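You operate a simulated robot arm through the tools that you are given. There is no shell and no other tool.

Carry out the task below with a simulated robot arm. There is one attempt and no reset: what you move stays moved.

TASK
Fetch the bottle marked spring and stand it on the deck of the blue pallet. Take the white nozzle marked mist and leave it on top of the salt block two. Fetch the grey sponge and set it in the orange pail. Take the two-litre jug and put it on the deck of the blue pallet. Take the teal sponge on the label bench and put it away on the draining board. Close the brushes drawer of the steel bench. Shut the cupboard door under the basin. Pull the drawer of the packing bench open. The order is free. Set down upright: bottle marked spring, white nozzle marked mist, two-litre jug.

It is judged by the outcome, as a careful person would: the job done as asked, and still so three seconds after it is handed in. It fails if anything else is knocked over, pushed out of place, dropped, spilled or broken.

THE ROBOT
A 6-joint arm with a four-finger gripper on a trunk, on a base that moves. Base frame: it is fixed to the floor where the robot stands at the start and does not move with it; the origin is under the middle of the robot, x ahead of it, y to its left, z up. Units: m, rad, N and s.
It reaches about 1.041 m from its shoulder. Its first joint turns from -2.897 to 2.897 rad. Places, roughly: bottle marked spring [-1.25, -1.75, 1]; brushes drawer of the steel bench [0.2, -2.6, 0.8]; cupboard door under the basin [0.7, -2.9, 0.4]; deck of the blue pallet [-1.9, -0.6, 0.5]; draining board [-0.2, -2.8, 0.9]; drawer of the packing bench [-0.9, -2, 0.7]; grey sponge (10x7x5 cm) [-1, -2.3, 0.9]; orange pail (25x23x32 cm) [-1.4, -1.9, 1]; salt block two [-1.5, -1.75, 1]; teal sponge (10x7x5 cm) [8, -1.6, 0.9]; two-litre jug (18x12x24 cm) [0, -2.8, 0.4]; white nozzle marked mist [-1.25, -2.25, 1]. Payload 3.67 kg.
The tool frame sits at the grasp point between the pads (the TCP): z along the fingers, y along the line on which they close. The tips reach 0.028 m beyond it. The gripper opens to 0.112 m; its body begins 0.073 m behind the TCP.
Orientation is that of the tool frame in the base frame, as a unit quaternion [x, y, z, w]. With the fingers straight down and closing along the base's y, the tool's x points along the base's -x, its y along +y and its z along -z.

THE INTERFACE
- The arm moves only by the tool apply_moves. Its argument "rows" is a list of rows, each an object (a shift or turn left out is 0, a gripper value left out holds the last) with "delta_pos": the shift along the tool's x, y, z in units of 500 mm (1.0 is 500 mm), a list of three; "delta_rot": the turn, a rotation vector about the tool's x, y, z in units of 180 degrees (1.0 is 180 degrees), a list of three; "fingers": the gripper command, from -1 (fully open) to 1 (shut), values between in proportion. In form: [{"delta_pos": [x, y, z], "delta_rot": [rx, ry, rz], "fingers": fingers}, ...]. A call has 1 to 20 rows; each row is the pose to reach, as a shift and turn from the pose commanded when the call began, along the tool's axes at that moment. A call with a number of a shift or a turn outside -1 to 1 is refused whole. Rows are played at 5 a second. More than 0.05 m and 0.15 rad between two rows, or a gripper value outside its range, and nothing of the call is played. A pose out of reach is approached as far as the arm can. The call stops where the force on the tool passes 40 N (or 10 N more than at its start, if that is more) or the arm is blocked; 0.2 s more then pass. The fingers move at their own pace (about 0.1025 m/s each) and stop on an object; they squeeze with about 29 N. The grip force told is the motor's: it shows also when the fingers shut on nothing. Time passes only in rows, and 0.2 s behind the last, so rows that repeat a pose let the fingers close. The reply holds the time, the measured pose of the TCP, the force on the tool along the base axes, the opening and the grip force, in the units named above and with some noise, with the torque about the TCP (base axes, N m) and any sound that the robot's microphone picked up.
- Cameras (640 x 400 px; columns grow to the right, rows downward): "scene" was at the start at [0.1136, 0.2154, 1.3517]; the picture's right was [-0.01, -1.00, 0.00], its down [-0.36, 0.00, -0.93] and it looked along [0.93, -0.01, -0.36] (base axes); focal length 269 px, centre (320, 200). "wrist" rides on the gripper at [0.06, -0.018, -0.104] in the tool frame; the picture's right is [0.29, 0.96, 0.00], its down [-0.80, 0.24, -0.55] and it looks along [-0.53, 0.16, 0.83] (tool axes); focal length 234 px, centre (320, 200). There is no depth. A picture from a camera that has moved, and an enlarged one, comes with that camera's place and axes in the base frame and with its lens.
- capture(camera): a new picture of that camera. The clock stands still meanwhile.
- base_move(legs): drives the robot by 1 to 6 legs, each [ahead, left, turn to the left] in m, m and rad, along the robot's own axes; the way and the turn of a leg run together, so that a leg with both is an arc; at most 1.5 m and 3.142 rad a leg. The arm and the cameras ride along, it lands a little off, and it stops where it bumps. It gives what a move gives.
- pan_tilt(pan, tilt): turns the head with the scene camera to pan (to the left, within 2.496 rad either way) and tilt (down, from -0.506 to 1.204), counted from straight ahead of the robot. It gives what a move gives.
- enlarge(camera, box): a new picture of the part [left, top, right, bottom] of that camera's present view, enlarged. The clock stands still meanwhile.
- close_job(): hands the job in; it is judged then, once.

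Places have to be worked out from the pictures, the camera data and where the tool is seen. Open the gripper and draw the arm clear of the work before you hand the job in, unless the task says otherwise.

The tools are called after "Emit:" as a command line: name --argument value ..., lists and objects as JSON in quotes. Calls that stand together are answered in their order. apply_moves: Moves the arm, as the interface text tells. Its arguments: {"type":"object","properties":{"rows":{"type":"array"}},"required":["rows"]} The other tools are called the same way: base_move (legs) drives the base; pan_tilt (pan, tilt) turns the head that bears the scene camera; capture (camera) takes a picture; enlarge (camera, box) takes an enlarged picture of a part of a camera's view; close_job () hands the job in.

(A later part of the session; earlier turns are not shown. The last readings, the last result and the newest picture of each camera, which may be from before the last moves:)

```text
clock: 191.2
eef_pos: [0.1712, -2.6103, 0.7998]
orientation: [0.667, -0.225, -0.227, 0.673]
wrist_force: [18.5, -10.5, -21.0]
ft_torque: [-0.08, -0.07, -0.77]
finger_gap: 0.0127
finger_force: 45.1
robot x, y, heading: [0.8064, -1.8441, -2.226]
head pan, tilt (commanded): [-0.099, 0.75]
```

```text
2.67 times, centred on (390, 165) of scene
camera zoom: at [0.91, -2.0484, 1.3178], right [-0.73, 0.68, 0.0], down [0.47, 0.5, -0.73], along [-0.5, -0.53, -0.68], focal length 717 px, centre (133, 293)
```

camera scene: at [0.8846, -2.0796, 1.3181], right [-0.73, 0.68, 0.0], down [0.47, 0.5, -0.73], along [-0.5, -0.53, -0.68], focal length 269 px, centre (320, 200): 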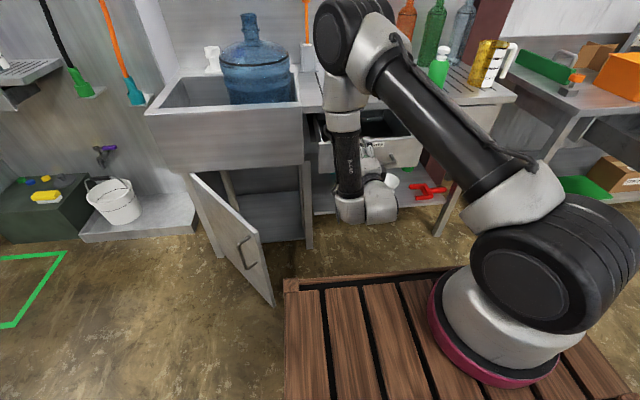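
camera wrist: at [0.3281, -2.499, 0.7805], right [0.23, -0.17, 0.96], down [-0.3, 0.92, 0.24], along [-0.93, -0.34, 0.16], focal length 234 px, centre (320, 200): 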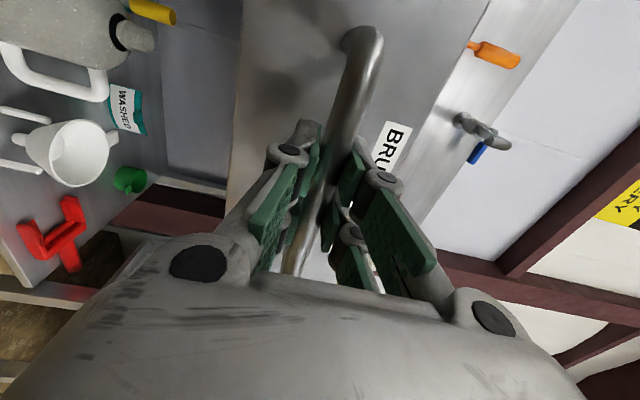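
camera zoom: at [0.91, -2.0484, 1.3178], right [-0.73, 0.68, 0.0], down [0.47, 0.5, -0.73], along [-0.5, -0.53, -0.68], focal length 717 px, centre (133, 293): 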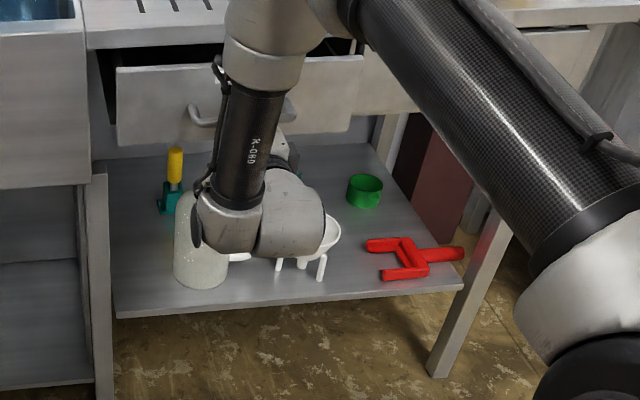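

Smooth now, with some side load; I correct a few millimetres left/down and continue pushing slowly to the end.

Emit:
apply_moves --rows '[{"delta_pos": [0.005, -0.004, 0.01]}, {"delta_pos": [0.008, -0.008, 0.025]}, {"delta_pos": [0.008, -0.008, 0.04]}, {"delta_pos": [0.008, -0.008, 0.055]}, {"delta_pos": [0.008, -0.008, 0.07]}, {"delta_pos": [0.008, -0.008, 0.085]}, {"delta_pos": [0.008, -0.008, 0.1]}, {"delta_pos": [0.008, -0.008, 0.115]}, {"delta_pos": [0.008, -0.008, 0.13]}]'

Emit:
enlarge --camera "scene" --box '[290, 90, 490, 240]'

```text
clock: 193.0
eef_pos: [0.1383, -2.6544, 0.7994]
orientation: [0.665, -0.226, -0.228, 0.675]
wrist_force: [10.7, 16.4, 11.6]
ft_torque: [0.12, 0.27, -0.62]
finger_gap: 0.0125
finger_force: 44.8
robot x, y, heading: [0.8076, -1.8403, -2.23]
head pan, tilt (commanded): [-0.099, 0.75]
stopped in row 9: the force on the tool passed its limit at 44 N (the readings are from after the stop); the commanded pose is now the measured one
```

```text
2.67 times, centred on (390, 165) of scene
camera zoom: at [0.9105, -2.0463, 1.3181], right [-0.73, 0.68, 0.0], down [0.47, 0.5, -0.73], along [-0.5, -0.53, -0.68], focal length 717 px, centre (133, 293)
```

zoom: 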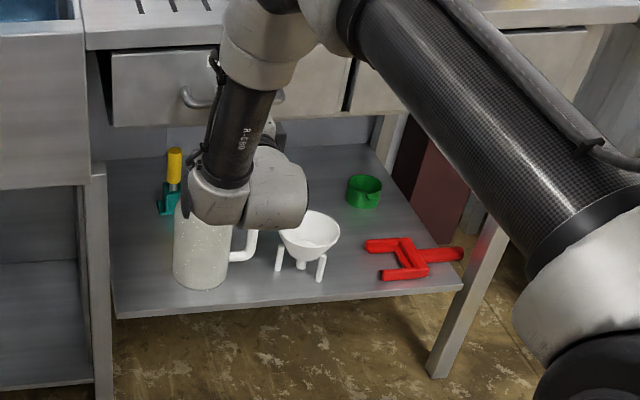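

The push stopped at 44 N, apparently at the end. I check the closure in the wrist view.

Emit:
capture --camera "wrist"

Emit:
enlarge --camera "scene" --box '[310, 90, 450, 150]'

```text
taken
camera wrist: at [0.2496, -2.6065, 0.7796], right [0.24, -0.16, 0.96], down [-0.29, 0.93, 0.23], along [-0.93, -0.34, 0.17], focal length 234 px, centre (320, 200)
```

wrist: 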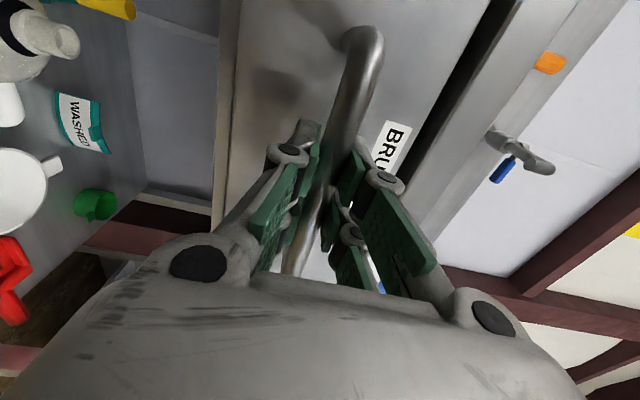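

```text
4.57 times, centred on (380, 120) of scene
camera zoom: at [0.9105, -2.0463, 1.3181], right [-0.73, 0.68, 0.0], down [0.47, 0.5, -0.73], along [-0.5, -0.53, -0.68], focal length 1229 px, centre (46, 566)
```

zoom: 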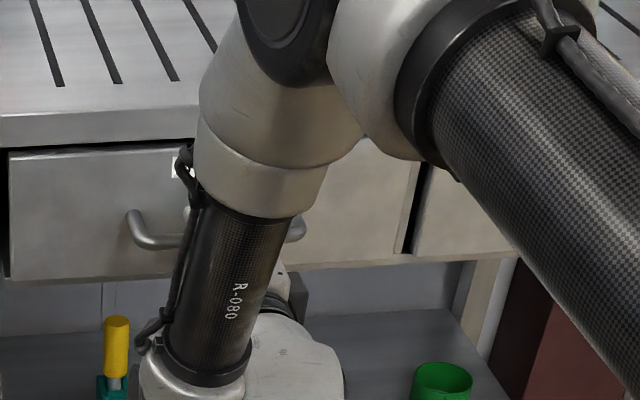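

The drawer front is flush with its closed neighbour. I release the bar and back straight off.

Emit:
apply_moves --rows '[{"delta_pos": [0, 0, 0], "fingers": -0.3}, {"delta_pos": [0, 0, 0], "fingers": -0.4}, {"delta_pos": [0, 0, 0.0]}, {"delta_pos": [0, 0, -0.04]}, {"delta_pos": [0, 0, -0.1]}, {"delta_pos": [0, 0, -0.18]}, {"delta_pos": [0, 0, -0.26]}, {"delta_pos": [0, 0, -0.34]}]'

Emit:
capture --camera "wrist"

Emit:
pan_tilt --pan 0.15 --tilt 0.7

Emit:
capture --camera "scene"

```text
clock: 194.8
eef_pos: [0.2417, -2.5196, 0.7969]
orientation: [0.666, -0.225, -0.227, 0.674]
wrist_force: [-0.3, 0.1, 0.6]
ft_torque: [0.0, 0.0, 0.02]
finger_gap: 0.0784
finger_force: 0.0
robot x, y, heading: [0.8078, -1.84, -2.228]
head pan, tilt (commanded): [-0.099, 0.75]
```

```text
taken
camera wrist: at [0.353, -2.4725, 0.7769], right [0.24, -0.16, 0.96], down [-0.3, 0.93, 0.23], along [-0.93, -0.34, 0.17], focal length 234 px, centre (320, 200)
```

wrist: 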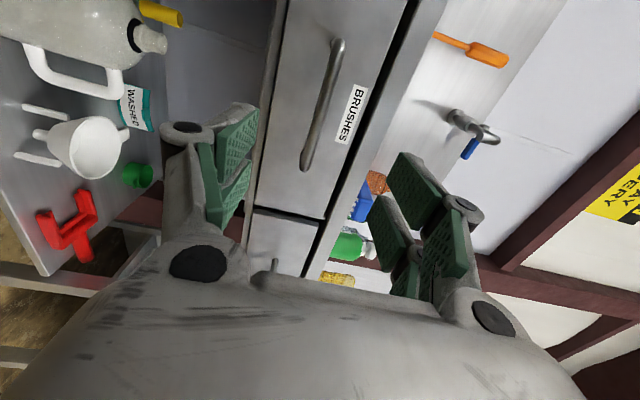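

```text
clock: 195.6
eef_pos: [0.2419, -2.5214, 0.7961]
orientation: [0.666, -0.225, -0.228, 0.674]
wrist_force: [0.3, 0.4, 0.8]
ft_torque: [0.02, 0.01, 0.01]
finger_gap: 0.0785
finger_force: 0.0
robot x, y, heading: [0.807, -1.842, -2.22]
head pan, tilt (commanded): [0.15, 0.7]
```

```text
taken
camera scene: at [0.9254, -2.0613, 1.3222], right [-0.88, 0.48, 0.0], down [0.31, 0.56, -0.76], along [-0.37, -0.67, -0.64], focal length 269 px, centre (320, 200)
```

scene: 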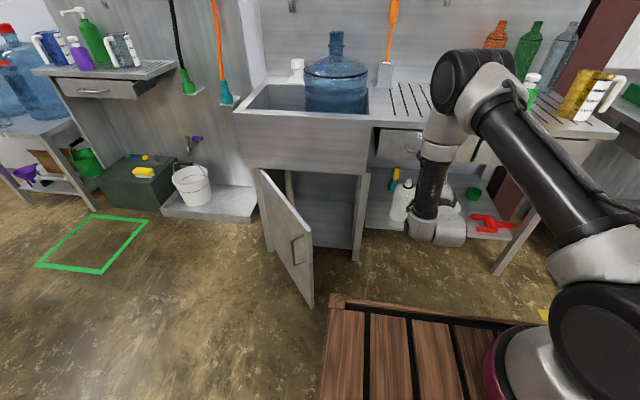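

The brushes drawer is shut flush with its neighbour. Now the cupboard door: hinged left near (0.655,-3.05), free edge at (0.647,-2.64), z 0.13–0.66. I raise the arm, shift the base left 0.3 m and pitch the gripper 40° down with fingers closed.

Emit:
apply_moves --rows '[{"delta_pos": [0, 0.08, -0.03], "fingers": 1}, {"delta_pos": [0, 0.17, -0.05]}, {"delta_pos": [0, 0.26, -0.05]}, {"delta_pos": [0, 0.34, -0.05]}]'

Emit:
base_move --legs '[[0, 0.32, 0]]'

Emit:
apply_moves --rows '[{"delta_rot": [0.045, 0, 0]}, {"delta_rot": [0.09, 0, 0]}, {"delta_rot": [0.135, 0, 0]}, {"delta_rot": [0.18, 0, 0]}, {"delta_rot": [0.222, 0, 0]}]'

Emit:
capture --camera "scene"

Emit:
capture --camera "wrist"

```text
clock: 196.6
eef_pos: [0.2569, -2.4988, 0.9654]
orientation: [0.665, -0.226, -0.228, 0.674]
wrist_force: [-0.1, -0.2, 0.0]
ft_torque: [0.0, -0.02, 0.0]
finger_gap: 0.0
finger_force: 29.2
robot x, y, heading: [0.8044, -1.8392, -2.227]
head pan, tilt (commanded): [0.15, 0.7]
```

```text
clock: 198.8
eef_pos: [0.5064, -2.6929, 0.9643]
orientation: [0.665, -0.228, -0.23, 0.673]
wrist_force: [0.5, 0.6, 0.4]
ft_torque: [0.04, -0.01, 0.02]
finger_gap: 0.0003
finger_force: 29.1
robot x, y, heading: [1.0582, -2.038, -2.237]
head pan, tilt (commanded): [0.15, 0.7]
```

```text
clock: 199.9
eef_pos: [0.5074, -2.6923, 0.9651]
orientation: [0.855, -0.294, -0.138, 0.405]
wrist_force: [0.6, -0.2, 0.1]
ft_torque: [0.03, -0.01, 0.02]
finger_gap: 0.0
finger_force: 28.7
robot x, y, heading: [1.0621, -2.0377, -2.237]
head pan, tilt (commanded): [0.15, 0.7]
```

```text
taken
camera scene: at [1.179, -2.2595, 1.3222], right [-0.87, 0.49, 0.0], down [0.32, 0.56, -0.76], along [-0.37, -0.67, -0.64], focal length 269 px, centre (320, 200)
```

scene: 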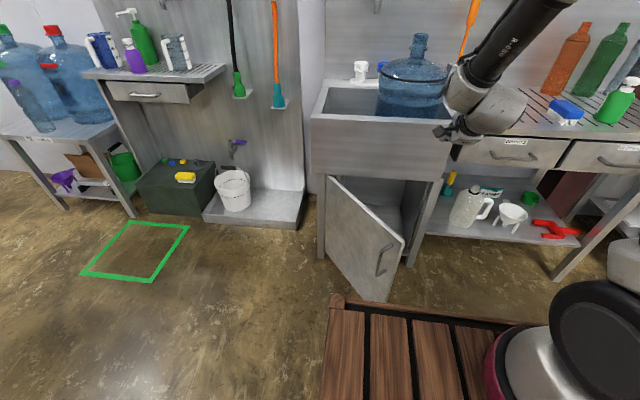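

```text
taken
camera wrist: at [0.6105, -2.6535, 1.0165], right [-0.14, -0.66, 0.74], down [-0.46, 0.71, 0.54], along [-0.88, -0.26, -0.41], focal length 234 px, centre (320, 200)
```

wrist: 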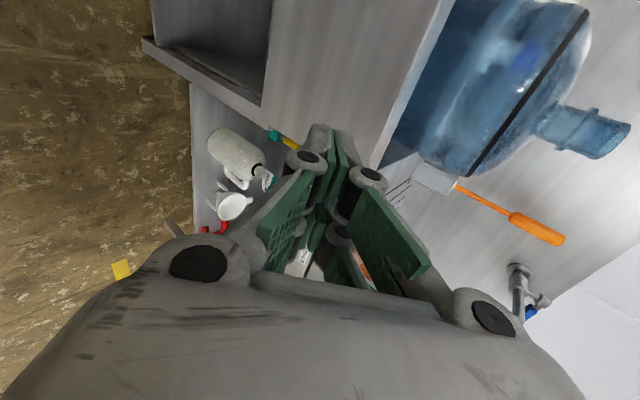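

The door geometry is refined: hinge ≈(0.68,-3.06), free edge ≈(0.635,-2.652), handle around z 0.47. I move the closed fingers to the outer (+x) side of the door and lower to z≈0.62, above the handle level.

Emit:
apply_moves --rows '[{"delta_pos": [0.082, -0.03, -0.036]}, {"delta_pos": [0.164, -0.06, -0.072]}, {"delta_pos": [0.245, -0.09, -0.109]}, {"delta_pos": [0.327, -0.12, -0.145]}, {"delta_pos": [0.409, -0.15, -0.181]}, {"delta_pos": [0.409, -0.226, -0.118]}, {"delta_pos": [0.409, -0.302, -0.056]}, {"delta_pos": [0.409, -0.379, 0.007]}, {"delta_pos": [0.409, -0.455, 0.069]}]'

Emit:
capture --camera "scene"

Emit:
capture --camera "wrist"

```text
clock: 201.9
eef_pos: [0.7397, -2.7269, 0.7694]
orientation: [0.855, -0.293, -0.138, 0.406]
wrist_force: [0.5, 0.2, 0.0]
ft_torque: [0.0, -0.03, -0.01]
finger_gap: 0.0
finger_force: 29.3
robot x, y, heading: [1.0627, -2.0357, -2.233]
head pan, tilt (commanded): [0.15, 0.7]
```

```text
taken
camera scene: at [1.1791, -2.2591, 1.3223], right [-0.87, 0.49, 0.0], down [0.32, 0.56, -0.77], along [-0.37, -0.67, -0.64], focal length 269 px, centre (320, 200)
```

scene: 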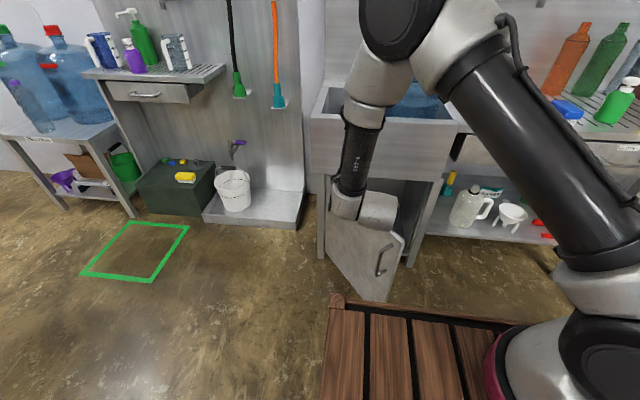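

```text
taken
camera wrist: at [0.843, -2.6874, 0.8199], right [-0.15, -0.65, 0.74], down [-0.46, 0.71, 0.53], along [-0.88, -0.26, -0.4], focal length 234 px, centre (320, 200)
```

wrist: 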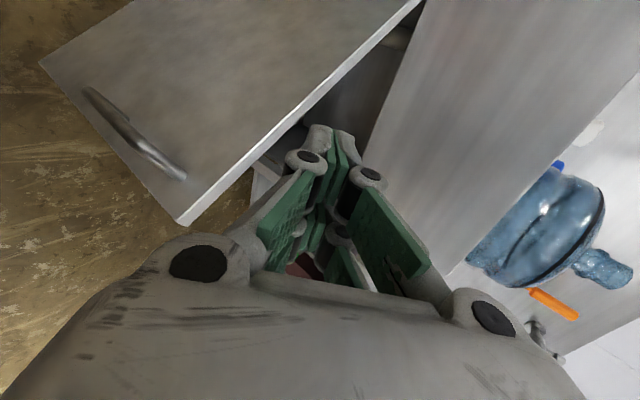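

The fingers are on the door's outer side, ~4 cm from its face. I lower the remaining 15 cm.

Emit:
apply_moves --rows '[{"delta_pos": [0.01, -0.076, 0.063]}, {"delta_pos": [0.01, -0.153, 0.125]}, {"delta_pos": [0.01, -0.232, 0.19]}]'

Emit:
capture --camera "wrist"

Emit:
capture --camera "scene"

```text
refused: row 3 steps farther than a row can; nothing moved
```

```text
taken
camera wrist: at [0.843, -2.6874, 0.8199], right [-0.15, -0.65, 0.74], down [-0.46, 0.71, 0.53], along [-0.88, -0.26, -0.4], focal length 234 px, centre (320, 200)
```

wrist: 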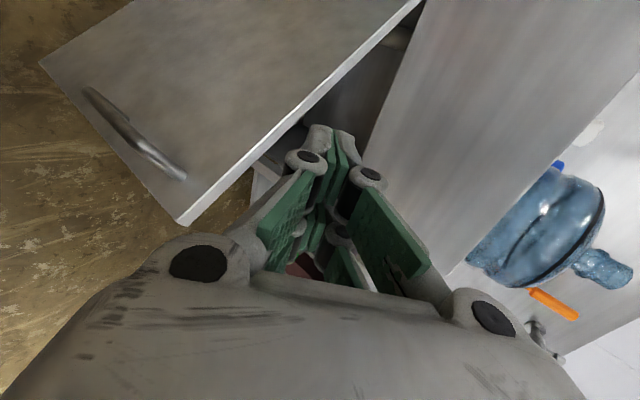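

```text
taken
camera scene: at [1.1791, -2.2591, 1.3223], right [-0.87, 0.49, 0.0], down [0.32, 0.56, -0.77], along [-0.37, -0.67, -0.64], focal length 269 px, centre (320, 200)
```

scene: 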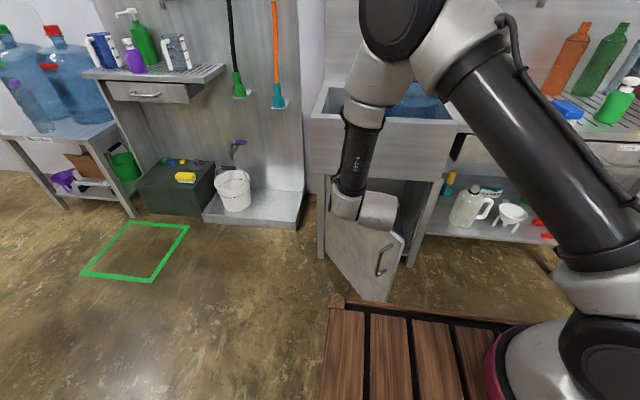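

I repeat the lowering with shorter steps.

Emit:
apply_moves --rows '[{"delta_pos": [0.01, -0.06, 0.049]}, {"delta_pos": [0.01, -0.12, 0.098]}, {"delta_pos": [0.01, -0.18, 0.147]}, {"delta_pos": [0.01, -0.232, 0.19]}]'

Emit:
capture --camera "wrist"

Emit:
capture --camera "scene"

```text
clock: 202.9
eef_pos: [0.7416, -2.7284, 0.6179]
orientation: [0.855, -0.292, -0.138, 0.406]
wrist_force: [-1.2, 0.8, -0.1]
ft_torque: [0.01, -0.01, 0.01]
finger_gap: 0.0
finger_force: 28.9
robot x, y, heading: [1.0606, -2.0373, -2.225]
head pan, tilt (commanded): [0.15, 0.7]
```

```text
taken
camera wrist: at [0.8461, -2.6898, 0.6683], right [-0.14, -0.66, 0.74], down [-0.46, 0.71, 0.54], along [-0.88, -0.26, -0.4], focal length 234 px, centre (320, 200)
```

wrist: 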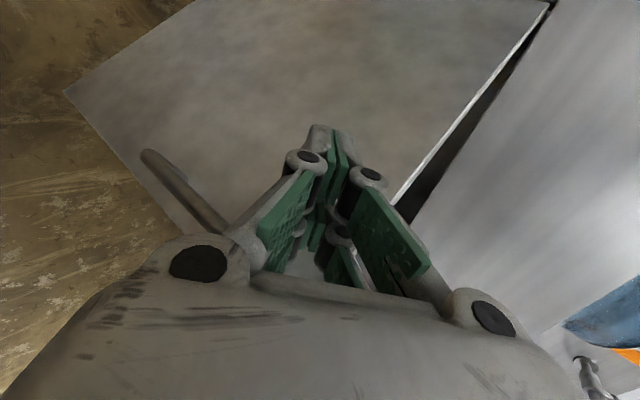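

```text
taken
camera scene: at [1.1791, -2.2594, 1.3222], right [-0.87, 0.49, 0.0], down [0.32, 0.56, -0.76], along [-0.37, -0.67, -0.64], focal length 269 px, centre (320, 200)
```

scene: 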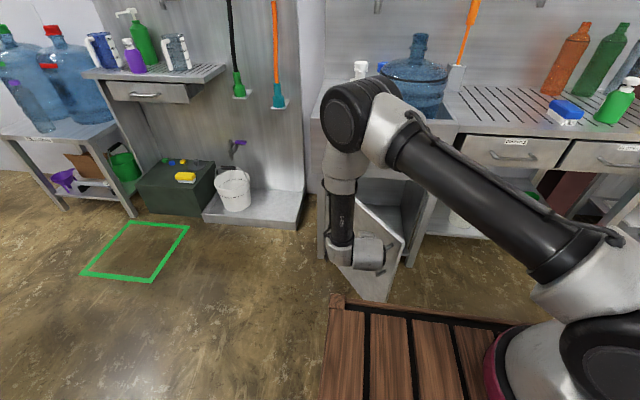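

The fingertips face the door's outer side. I push along the door's closing arc, first part.

Emit:
apply_moves --rows '[{"delta_pos": [-0.027, 0.015, 0.018]}, {"delta_pos": [-0.053, 0.029, 0.035]}, {"delta_pos": [-0.087, 0.052, 0.063]}, {"delta_pos": [-0.121, 0.075, 0.091]}, {"delta_pos": [-0.156, 0.098, 0.119]}, {"delta_pos": [-0.184, 0.13, 0.158]}, {"delta_pos": [-0.213, 0.162, 0.197]}, {"delta_pos": [-0.241, 0.193, 0.235]}]'

Emit:
capture --camera "wrist"

Emit:
capture --camera "scene"

```text
clock: 204.8
eef_pos: [0.5565, -2.777, 0.6148]
orientation: [0.855, -0.293, -0.139, 0.406]
wrist_force: [0.4, -0.6, 0.2]
ft_torque: [0.01, -0.01, 0.0]
finger_gap: 0.0
finger_force: 29.1
robot x, y, heading: [1.0687, -2.0407, -2.232]
head pan, tilt (commanded): [0.15, 0.7]
```

```text
taken
camera wrist: at [0.6603, -2.7386, 0.6657], right [-0.14, -0.65, 0.74], down [-0.46, 0.71, 0.53], along [-0.88, -0.26, -0.4], focal length 234 px, centre (320, 200)
```

wrist: 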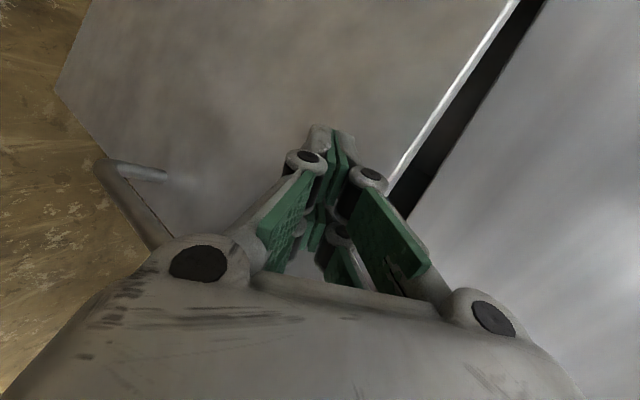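

```text
taken
camera scene: at [1.1792, -2.2594, 1.3222], right [-0.87, 0.49, 0.0], down [0.31, 0.56, -0.76], along [-0.37, -0.67, -0.64], focal length 269 px, centre (320, 200)
```

scene: 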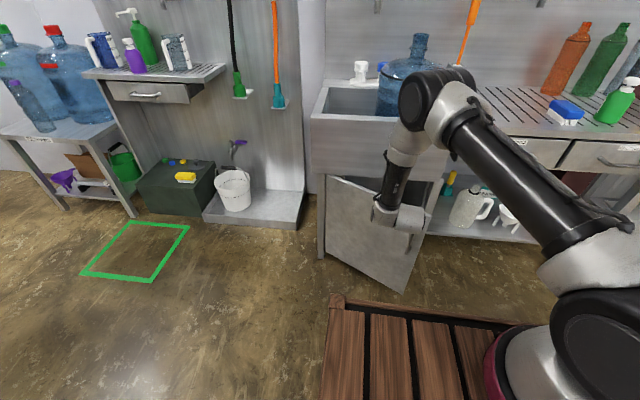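

The door is following. I continue along the arc to the closed position.

Emit:
apply_moves --rows '[{"delta_pos": [-0.014, 0.035, 0.043]}, {"delta_pos": [-0.029, 0.07, 0.086]}, {"delta_pos": [-0.043, 0.106, 0.129]}, {"delta_pos": [-0.046, 0.134, 0.163]}, {"delta_pos": [-0.048, 0.162, 0.197]}]'

Emit:
capture --camera "wrist"

Emit:
capture --camera "scene"

```text
clock: 205.9
eef_pos: [0.4611, -2.8597, 0.6191]
orientation: [0.854, -0.293, -0.139, 0.406]
wrist_force: [0.8, 0.8, -0.5]
ft_torque: [-0.03, -0.02, -0.03]
finger_gap: 0.0002
finger_force: 29.0
robot x, y, heading: [1.0624, -2.0377, -2.232]
head pan, tilt (commanded): [0.15, 0.7]
```

```text
taken
camera wrist: at [0.5653, -2.8217, 0.6696], right [-0.14, -0.65, 0.74], down [-0.46, 0.71, 0.53], along [-0.88, -0.26, -0.4], focal length 234 px, centre (320, 200)
```

wrist: 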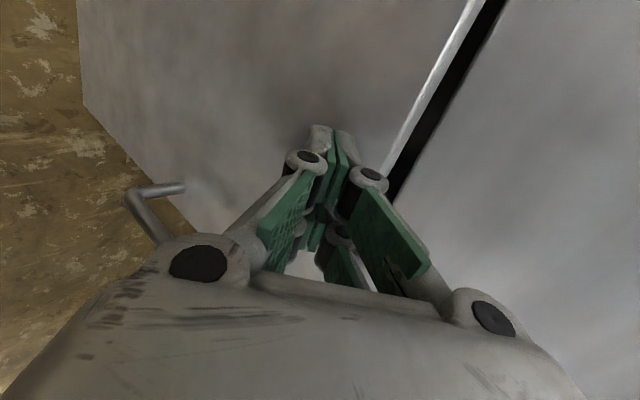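

```text
taken
camera scene: at [1.179, -2.2594, 1.3222], right [-0.87, 0.49, 0.0], down [0.32, 0.56, -0.76], along [-0.37, -0.67, -0.64], focal length 269 px, centre (320, 200)
```

scene: 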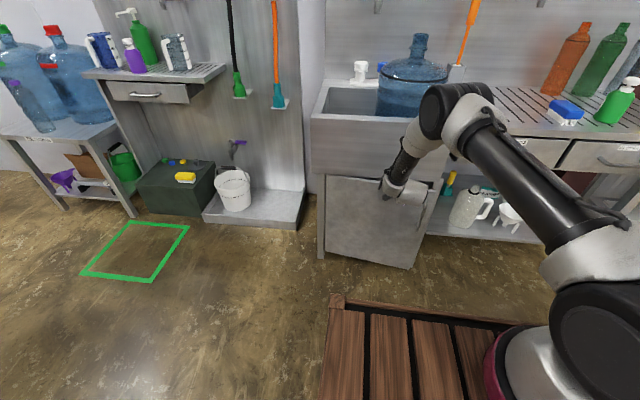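

Nearly shut. I push straight toward the bench in 1 cm steps until it bottoms out.

Emit:
apply_moves --rows '[{"delta_pos": [0, 0.0127, 0.0155]}, {"delta_pos": [0, 0.0254, 0.031]}, {"delta_pos": [0, 0.0381, 0.0465]}, {"delta_pos": [0, 0.0508, 0.062]}, {"delta_pos": [0, 0.0635, 0.0775]}, {"delta_pos": [0, 0.0762, 0.093]}, {"delta_pos": [0, 0.0889, 0.1085]}, {"delta_pos": [0, 0.1016, 0.124]}]'

Emit:
capture --camera "wrist"

Emit:
capture --camera "scene"

```text
clock: 207.3
eef_pos: [0.4293, -2.9021, 0.6162]
orientation: [0.856, -0.294, -0.137, 0.402]
wrist_force: [8.3, 13.1, 4.7]
ft_torque: [-0.08, -0.09, 0.38]
finger_gap: 0.0
finger_force: 29.3
robot x, y, heading: [1.0607, -2.0386, -2.235]
head pan, tilt (commanded): [0.15, 0.7]
stopped in row 6: the force on the tool passed its limit at 64 N (the readings are from after the stop); the commanded pose is now the measured one
```

```text
taken
camera wrist: at [0.5321, -2.864, 0.6678], right [-0.15, -0.66, 0.74], down [-0.46, 0.7, 0.54], along [-0.87, -0.26, -0.41], focal length 234 px, centre (320, 200)
```

wrist: 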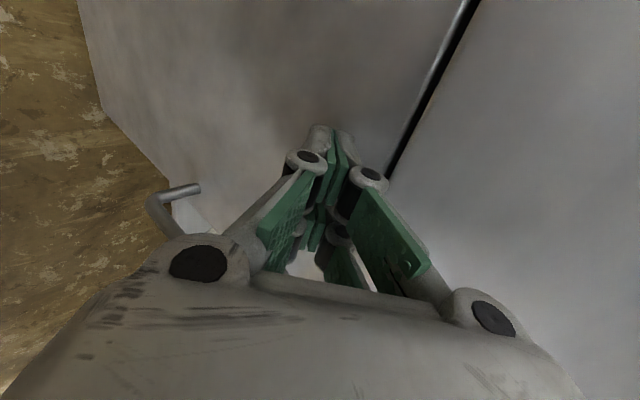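

```text
taken
camera scene: at [1.1797, -2.2585, 1.3223], right [-0.87, 0.49, 0.0], down [0.32, 0.56, -0.77], along [-0.37, -0.67, -0.64], focal length 269 px, centre (320, 200)
```

scene: 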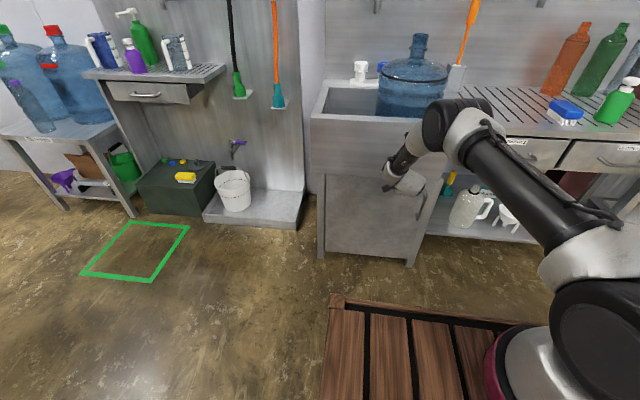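

The door stopped hard against its frame. I back off 8 cm and verify that it stays shut.

Emit:
apply_moves --rows '[{"delta_pos": [0, -0.025, -0.031]}, {"delta_pos": [0, -0.0635, -0.0775]}, {"delta_pos": [0, -0.11, -0.135]}, {"delta_pos": [0, -0.14, -0.2]}, {"delta_pos": [0, -0.1, -0.26]}, {"delta_pos": [0, -0.04, -0.3]}, {"delta_pos": [0, 0.03, -0.34]}]'

Emit:
enlarge --camera "scene" --box '[300, 130, 460, 280]'

```text
clock: 208.9
eef_pos: [0.5022, -2.8045, 0.7373]
orientation: [0.857, -0.293, -0.137, 0.402]
wrist_force: [0.1, 0.1, -1.3]
ft_torque: [-0.03, -0.01, 0.0]
finger_gap: 0.0003
finger_force: 28.8
robot x, y, heading: [1.0616, -2.0328, -2.234]
head pan, tilt (commanded): [0.15, 0.7]
```

```text
2.67 times, centred on (380, 205) of scene
camera zoom: at [1.1791, -2.2594, 1.3222], right [-0.87, 0.49, 0.0], down [0.32, 0.56, -0.76], along [-0.37, -0.67, -0.64], focal length 717 px, centre (160, 187)
```

zoom: 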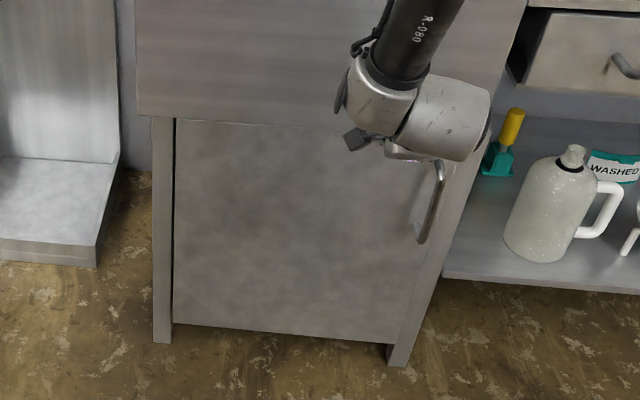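

The door is flush and stays shut. Next the jug on the lower shelf near (0,-2.80), shelf z≈0.292. I raise the arm, slide the base right in front of it, and study its neck and handle.

Emit:
apply_moves --rows '[{"delta_pos": [0, 0.07, -0.06]}, {"delta_pos": [0, 0.14, -0.12]}, {"delta_pos": [0, 0.21, -0.18]}, {"delta_pos": [0, 0.27, -0.24]}]'

Emit:
base_move --legs '[[0, -0.55, 0.01]]'

Emit:
pan_tilt --pan -0.15 --tilt 0.75

Emit:
capture --camera "scene"

Emit:
capture --camera "wrist"

```text
clock: 209.9
eef_pos: [0.5064, -2.8026, 0.916]
orientation: [0.856, -0.293, -0.137, 0.403]
wrist_force: [-0.5, -1.0, -1.0]
ft_torque: [-0.01, 0.0, 0.03]
finger_gap: 0.0
finger_force: 28.6
robot x, y, heading: [1.0616, -2.0403, -2.233]
head pan, tilt (commanded): [0.15, 0.7]
```

```text
clock: 213.1
eef_pos: [0.0811, -2.4748, 0.9169]
orientation: [0.858, -0.29, -0.136, 0.402]
wrist_force: [-0.6, 1.3, 0.3]
ft_torque: [0.01, 0.04, -0.04]
finger_gap: 0.0
finger_force: 29.0
robot x, y, heading: [0.6309, -1.7044, -2.23]
head pan, tilt (commanded): [0.15, 0.7]
```

```text
clock: 213.9
eef_pos: [0.0811, -2.4745, 0.9167]
orientation: [0.857, -0.29, -0.136, 0.403]
wrist_force: [-1.0, -0.6, -1.0]
ft_torque: [-0.01, -0.02, 0.0]
finger_gap: 0.0001
finger_force: 28.8
robot x, y, heading: [0.6366, -1.7049, -2.224]
head pan, tilt (commanded): [-0.15, 0.75]
```

```text
taken
camera scene: at [0.7323, -1.9095, 1.318], right [-0.69, 0.72, 0.0], down [0.49, 0.47, -0.73], along [-0.53, -0.51, -0.68], focal length 269 px, centre (320, 200)
```

scene: 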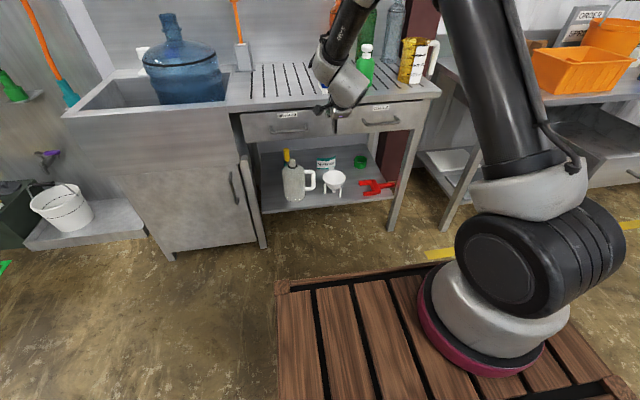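

```text
taken
camera wrist: at [0.1847, -2.4357, 0.968], right [-0.14, -0.66, 0.74], down [-0.47, 0.7, 0.54], along [-0.87, -0.27, -0.41], focal length 234 px, centre (320, 200)
```

wrist: 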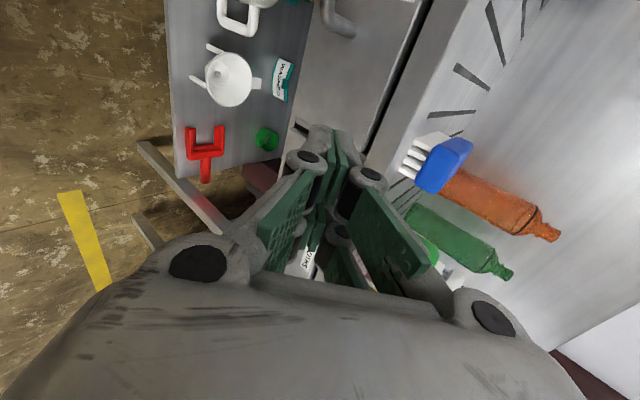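

I enlarge the jug in the scene view.

Emit:
enlarge --camera "scene" --box '[250, 130, 380, 220]'

Emit:
enlarge --camera "scene" --box '[275, 145, 325, 210]'

```text
4.44 times, centred on (315, 175) of scene
camera zoom: at [0.7323, -1.9095, 1.318], right [-0.69, 0.72, 0.0], down [0.49, 0.47, -0.73], along [-0.53, -0.51, -0.68], focal length 1195 px, centre (342, 311)
```

zoom: 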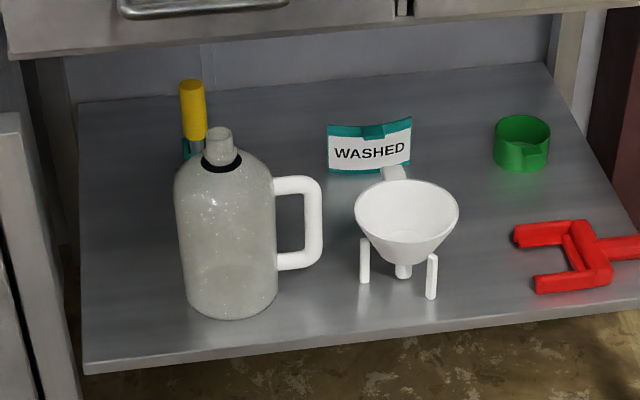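

```text
6.15 times, centred on (300, 178) of scene
camera zoom: at [0.7323, -1.9095, 1.318], right [-0.69, 0.72, 0.0], down [0.49, 0.47, -0.73], along [-0.53, -0.51, -0.68], focal length 1655 px, centre (443, 338)
```

zoom: 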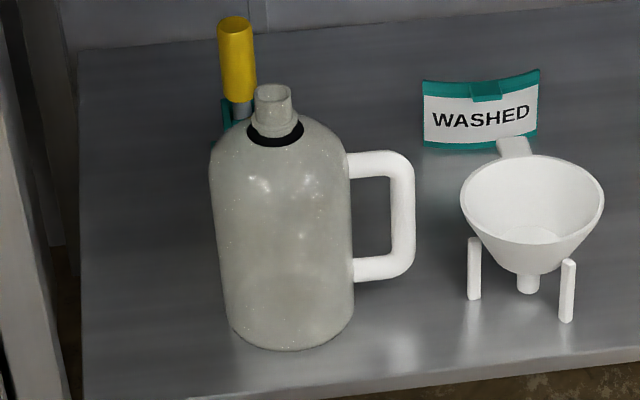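

The jug has a slim open neck (~3.4 cm, z≈0.505–0.54) and a D-handle to the right; a neck grip from the front is clearest. I level the gripper (10° down) and roll it so the fingers close sideways with the camera on top.

Emit:
apply_moves --rows '[{"delta_rot": [-0.042, 0, 0], "fingers": -0.2}, {"delta_rot": [-0.084, 0, 0]}, {"delta_rot": [-0.126, 0, 0]}, {"delta_rot": [-0.167, 0, 0]}]'

Emit:
apply_moves --rows '[{"delta_rot": [0, 0, 0.045]}, {"delta_rot": [0, 0, 0.09]}, {"delta_rot": [0, 0, 0.135]}, {"delta_rot": [0, 0, 0.18]}, {"delta_rot": [0, 0, 0.225]}, {"delta_rot": [0, 0, 0.27]}, {"delta_rot": [0, 0, 0.315]}, {"delta_rot": [0, 0, 0.36]}, {"delta_rot": [0, 0, 0.405]}, {"delta_rot": [0, 0, 0.45]}, {"delta_rot": [0, 0, 0.5]}]'

Emit:
capture --camera "wrist"

Emit:
capture --camera "scene"

```text
clock: 214.9
eef_pos: [0.0812, -2.4749, 0.9163]
orientation: [0.723, -0.245, -0.206, 0.612]
wrist_force: [0.4, 0.5, -0.3]
ft_torque: [0.03, -0.01, 0.0]
finger_gap: 0.0672
finger_force: 0.0
robot x, y, heading: [0.6355, -1.7071, -2.227]
head pan, tilt (commanded): [-0.15, 0.75]
```

```text
refused: row 11 steps farther than a row can; nothing moved
```

```text
taken
camera wrist: at [0.1934, -2.4244, 0.9153], right [0.13, -0.3, 0.95], down [-0.33, 0.89, 0.33], along [-0.94, -0.35, 0.02], focal length 234 px, centre (320, 200)
```

wrist: 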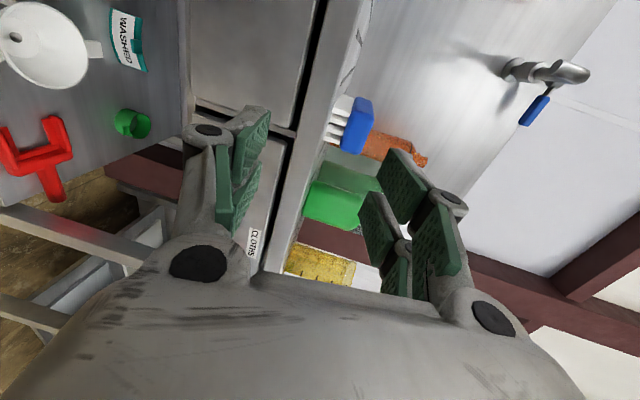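

```text
taken
camera scene: at [0.7324, -1.9093, 1.318], right [-0.69, 0.72, 0.0], down [0.49, 0.47, -0.73], along [-0.53, -0.51, -0.68], focal length 269 px, centre (320, 200)
```

scene: 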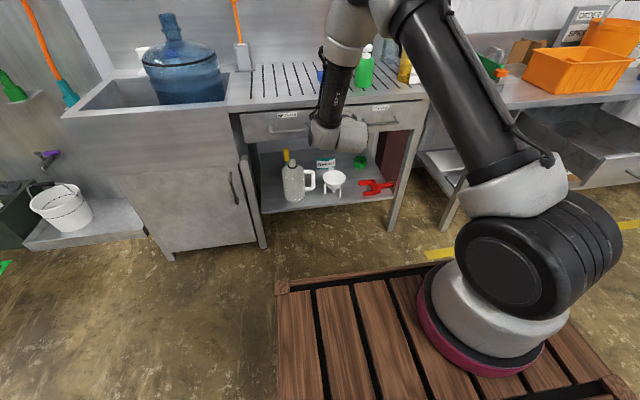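

I replay the roll with smaller steps, also drawing back 8 cm from the bench edge.

Emit:
apply_moves --rows '[{"delta_pos": [0, 0, -0.05], "delta_rot": [0, 0, 0.042]}, {"delta_pos": [0, 0, -0.1], "delta_rot": [0, 0, 0.084]}, {"delta_pos": [0, 0, -0.16], "delta_rot": [0, 0, 0.126]}, {"delta_pos": [0, 0, -0.16], "delta_rot": [0, 0, 0.168]}, {"delta_pos": [0, 0, -0.16], "delta_rot": [0, 0, 0.21]}, {"delta_pos": [0, 0, -0.16], "delta_rot": [0, 0, 0.252]}, {"delta_pos": [0, 0, -0.16], "delta_rot": [0, 0, 0.294]}, {"delta_pos": [0, 0, -0.16], "delta_rot": [0, 0, 0.336]}, {"delta_pos": [0, 0, -0.16], "delta_rot": [0, 0, 0.378]}, {"delta_pos": [0, 0, -0.16], "delta_rot": [0, 0, 0.42]}, {"delta_pos": [0, 0, -0.16], "delta_rot": [0, 0, 0.462]}, {"delta_pos": [0, 0, -0.16], "delta_rot": [0, 0, 0.5]}]'

Emit:
capture --camera "wrist"

```text
clock: 217.5
eef_pos: [0.1291, -2.4105, 0.9309]
orientation: [-0.358, 0.675, -0.27, -0.587]
wrist_force: [0.4, 0.1, 0.2]
ft_torque: [0.0, 0.02, -0.01]
finger_gap: 0.0671
finger_force: 0.1
out of reach, approached as far as the arm can: row 12
robot x, y, heading: [0.6341, -1.7068, -2.225]
head pan, tilt (commanded): [-0.15, 0.75]
```

```text
taken
camera wrist: at [0.2024, -2.3484, 1.0045], right [-0.78, 0.53, 0.34], down [0.18, 0.71, -0.68], along [-0.6, -0.47, -0.65], focal length 234 px, centre (320, 200)
```

wrist: 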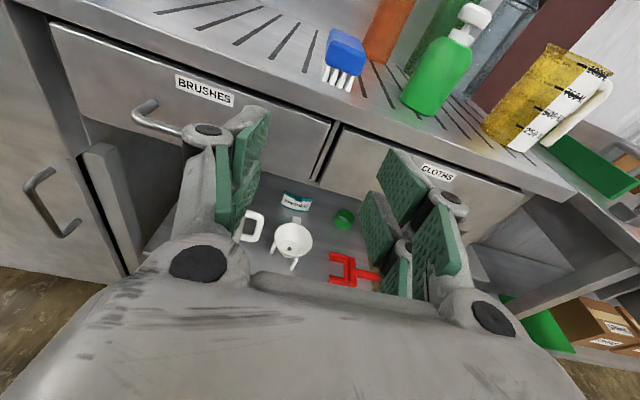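

The camera is now on top and upright. I lower the gripper to z≈0.53 in front of the bench.

Emit:
apply_moves --rows '[{"delta_pos": [-0.088, -0.005, 0.015]}, {"delta_pos": [-0.176, -0.01, 0.03]}, {"delta_pos": [-0.264, -0.015, 0.045]}, {"delta_pos": [-0.352, -0.02, 0.06]}, {"delta_pos": [-0.44, -0.025, 0.075]}, {"delta_pos": [-0.528, -0.03, 0.09]}, {"delta_pos": [-0.616, -0.035, 0.105]}, {"delta_pos": [-0.704, -0.04, 0.12]}, {"delta_pos": [-0.78, -0.045, 0.133]}]'

Emit:
capture --camera "wrist"

Emit:
capture --camera "scene"

```text
clock: 219.5
eef_pos: [0.1152, -2.454, 0.5232]
orientation: [-0.37, 0.667, -0.244, -0.599]
wrist_force: [-0.1, -0.3, -1.0]
ft_torque: [-0.06, 0.01, -0.02]
finger_gap: 0.0671
finger_force: 0.1
out of reach, approached as far as the arm can: row 1, 2, 3, 4, 5, 6, 7, 8, 9
robot x, y, heading: [0.6357, -1.7095, -2.223]
head pan, tilt (commanded): [-0.15, 0.75]
```

```text
taken
camera wrist: at [0.1945, -2.3948, 0.5959], right [-0.76, 0.52, 0.39], down [0.16, 0.73, -0.66], along [-0.63, -0.44, -0.64], focal length 234 px, centre (320, 200)
```

wrist: 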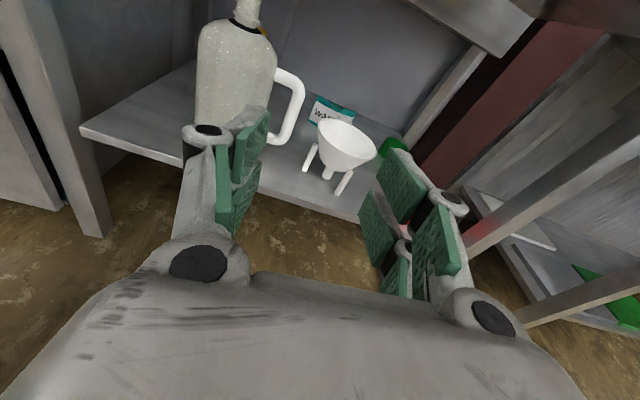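

```text
taken
camera scene: at [0.7323, -1.9095, 1.318], right [-0.69, 0.72, 0.0], down [0.49, 0.47, -0.73], along [-0.53, -0.51, -0.68], focal length 269 px, centre (320, 200)
```

scene: 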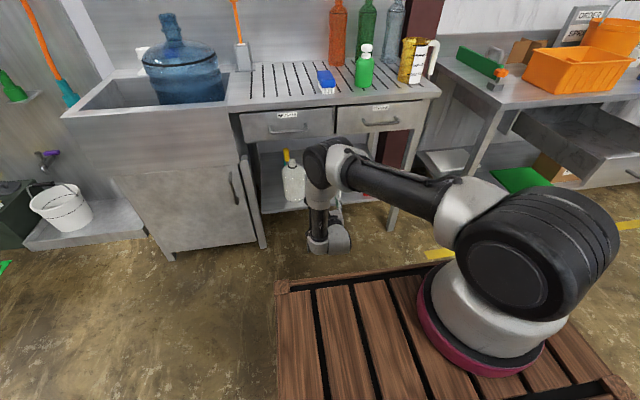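

The roll hits a wrist limit ~7° short. I roll the other way instead (camera below), which stays inside the joint range, in two calls.

Emit:
apply_moves --rows '[{"delta_rot": [0, 0, -0.046]}, {"delta_rot": [0, 0, -0.092]}, {"delta_rot": [0, 0, -0.138]}, {"delta_rot": [0, 0, -0.184]}, {"delta_rot": [0, 0, -0.23]}, {"delta_rot": [0, 0, -0.276]}, {"delta_rot": [0, 0, -0.322]}, {"delta_rot": [0, 0, -0.368]}, {"delta_rot": [0, 0, -0.414]}, {"delta_rot": [0, 0, -0.46]}, {"delta_rot": [0, 0, -0.5]}]'

Emit:
apply_moves --rows '[{"delta_rot": [0, 0, -0.046]}, {"delta_rot": [0, 0, -0.092]}, {"delta_rot": [0, 0, -0.138]}, {"delta_rot": [0, 0, -0.184]}, {"delta_rot": [0, 0, -0.23]}, {"delta_rot": [0, 0, -0.276]}, {"delta_rot": [0, 0, -0.322]}, {"delta_rot": [0, 0, -0.368]}, {"delta_rot": [0, 0, -0.414]}, {"delta_rot": [0, 0, -0.46]}]'

Emit:
capture --camera "wrist"

```text
clock: 221.9
eef_pos: [0.117, -2.4525, 0.5219]
orientation: [0.734, -0.209, -0.251, 0.595]
wrist_force: [0.0, -1.0, -0.7]
ft_torque: [0.0, 0.01, 0.0]
finger_gap: 0.0671
finger_force: 0.1
robot x, y, heading: [0.6321, -1.7011, -2.224]
head pan, tilt (commanded): [-0.15, 0.75]
```

```text
clock: 224.1
eef_pos: [0.1185, -2.4527, 0.5214]
orientation: [0.689, 0.329, -0.582, 0.28]
wrist_force: [0.2, 0.4, 0.3]
ft_torque: [0.03, 0.01, -0.01]
finger_gap: 0.0672
finger_force: 0.1
robot x, y, heading: [0.6355, -1.7057, -2.225]
head pan, tilt (commanded): [-0.15, 0.75]
```

```text
taken
camera wrist: at [0.1749, -2.3525, 0.4794], right [0.78, -0.56, -0.28], down [0.44, 0.17, 0.88], along [-0.45, -0.81, 0.39], focal length 234 px, centre (320, 200)
```

wrist: 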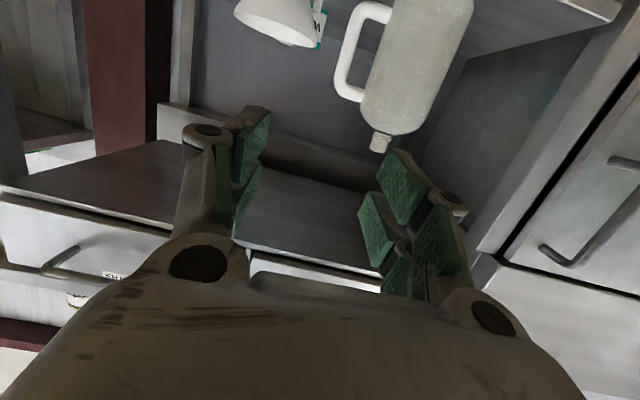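

The gripper is level with the camera below. The jug's neck is ~0.136 m left and 0.32 m ahead at z≈0.523. I shift the base left 0.135 and forward 0.18.

Emit:
base_move --legs '[[0, 0.135, 0], [0.18, 0, 0]]'

Emit:
capture --camera "wrist"

Emit:
capture --camera "scene"

```text
clock: 226.5
eef_pos: [0.1173, -2.6813, 0.5229]
orientation: [0.689, 0.329, -0.581, 0.282]
wrist_force: [-0.3, 0.1, -0.4]
ft_torque: [-0.02, -0.01, 0.01]
finger_gap: 0.0674
finger_force: 0.1
robot x, y, heading: [0.6365, -1.9335, -2.223]
head pan, tilt (commanded): [-0.15, 0.75]
```

```text
taken
camera wrist: at [0.1752, -2.58, 0.4793], right [0.78, -0.56, -0.28], down [0.44, 0.18, 0.88], along [-0.45, -0.81, 0.39], focal length 234 px, centre (320, 200)
```

wrist: 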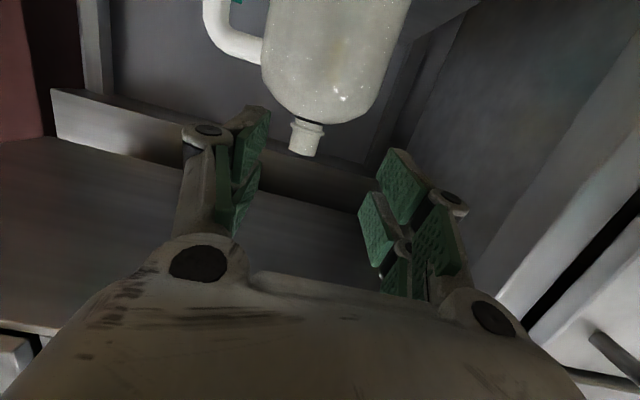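

```text
taken
camera scene: at [0.7317, -2.1359, 1.318], right [-0.69, 0.72, 0.0], down [0.49, 0.47, -0.73], along [-0.53, -0.51, -0.68], focal length 269 px, centre (320, 200)
```

scene: 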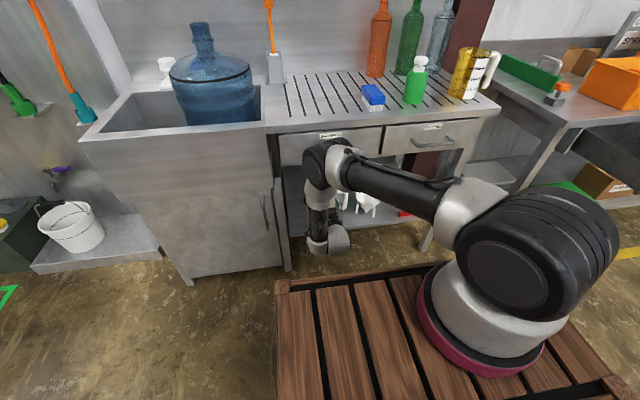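

The neck spans z≈0.507–0.541, 0.139 m ahead and 8 mm to the right. I raise to z≈0.535 and advance to put it between the pads.

Emit:
apply_moves --rows '[{"delta_pos": [-0.036, -0.008, 0.0]}, {"delta_pos": [-0.072, -0.016, 0.02]}, {"delta_pos": [-0.072, -0.016, 0.08]}, {"delta_pos": [-0.072, -0.016, 0.14]}, {"delta_pos": [-0.072, -0.016, 0.2]}]'

Emit:
capture --camera "wrist"

```text
clock: 227.7
eef_pos: [0.0478, -2.7585, 0.5391]
orientation: [0.689, 0.329, -0.581, 0.281]
wrist_force: [-0.2, -0.8, -0.3]
ft_torque: [-0.02, 0.0, -0.03]
finger_gap: 0.0673
finger_force: 0.1
robot x, y, heading: [0.6333, -1.9295, -2.218]
head pan, tilt (commanded): [-0.15, 0.75]
```

```text
taken
camera wrist: at [0.1042, -2.6568, 0.4964], right [0.78, -0.56, -0.28], down [0.44, 0.18, 0.88], along [-0.45, -0.81, 0.39], focal length 234 px, centre (320, 200)
```

wrist: 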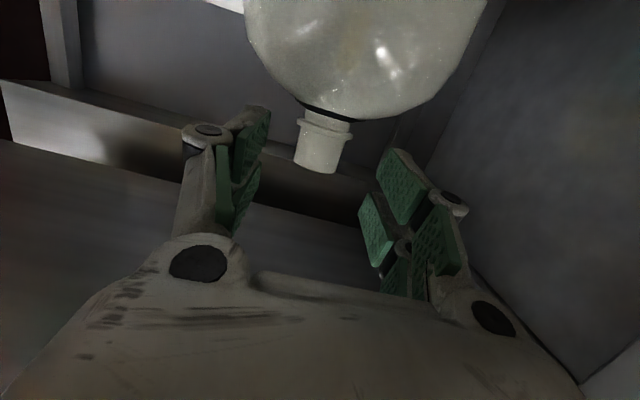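

The neck is centred, 6 cm ahead. I advance the last 6 cm and check.

Emit:
apply_moves --rows '[{"delta_pos": [-0.006, 0, 0.04]}, {"delta_pos": [-0.012, 0, 0.08]}, {"delta_pos": [-0.012, 0, 0.12]}]'

Emit:
capture --camera "wrist"

```text
clock: 228.5
eef_pos: [0.0093, -2.804, 0.535]
orientation: [0.689, 0.328, -0.582, 0.281]
wrist_force: [0.4, -0.1, 0.3]
ft_torque: [-0.02, -0.02, -0.03]
finger_gap: 0.0675
finger_force: 0.0
robot x, y, heading: [0.6301, -1.9367, -2.221]
head pan, tilt (commanded): [-0.15, 0.75]
```

```text
taken
camera wrist: at [0.0664, -2.7032, 0.4933], right [0.78, -0.56, -0.28], down [0.44, 0.18, 0.88], along [-0.45, -0.81, 0.39], focal length 234 px, centre (320, 200)
```

wrist: 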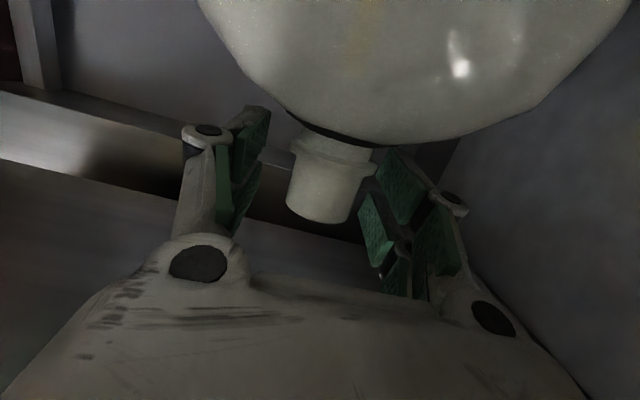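

The neck is right between the pads. I close the gripper gently and hold.

Emit:
apply_moves --rows '[{"delta_pos": [0, 0, -0.01], "fingers": 0.2}, {"delta_pos": [0, 0, -0.01], "fingers": 1}, {"delta_pos": [0, 0, -0.01]}, {"delta_pos": [0, 0, -0.01]}, {"delta_pos": [0, 0, -0.01]}]'

Emit:
capture --camera "wrist"

```text
clock: 229.7
eef_pos: [0.0143, -2.7997, 0.5374]
orientation: [0.689, 0.328, -0.583, 0.281]
wrist_force: [0.3, -0.2, 1.2]
ft_torque: [0.02, 0.01, 0.03]
finger_gap: 0.0285
finger_force: 28.9
robot x, y, heading: [0.6345, -1.9288, -2.222]
head pan, tilt (commanded): [-0.15, 0.75]
```

```text
taken
camera wrist: at [0.0695, -2.6991, 0.4947], right [0.78, -0.56, -0.28], down [0.44, 0.18, 0.88], along [-0.45, -0.81, 0.39], focal length 234 px, centre (320, 200)
```

wrist: 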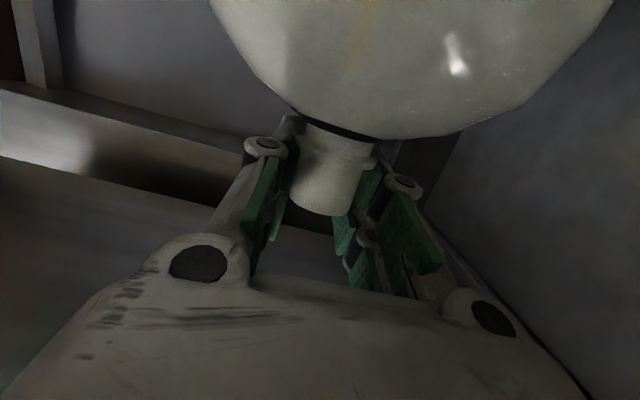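

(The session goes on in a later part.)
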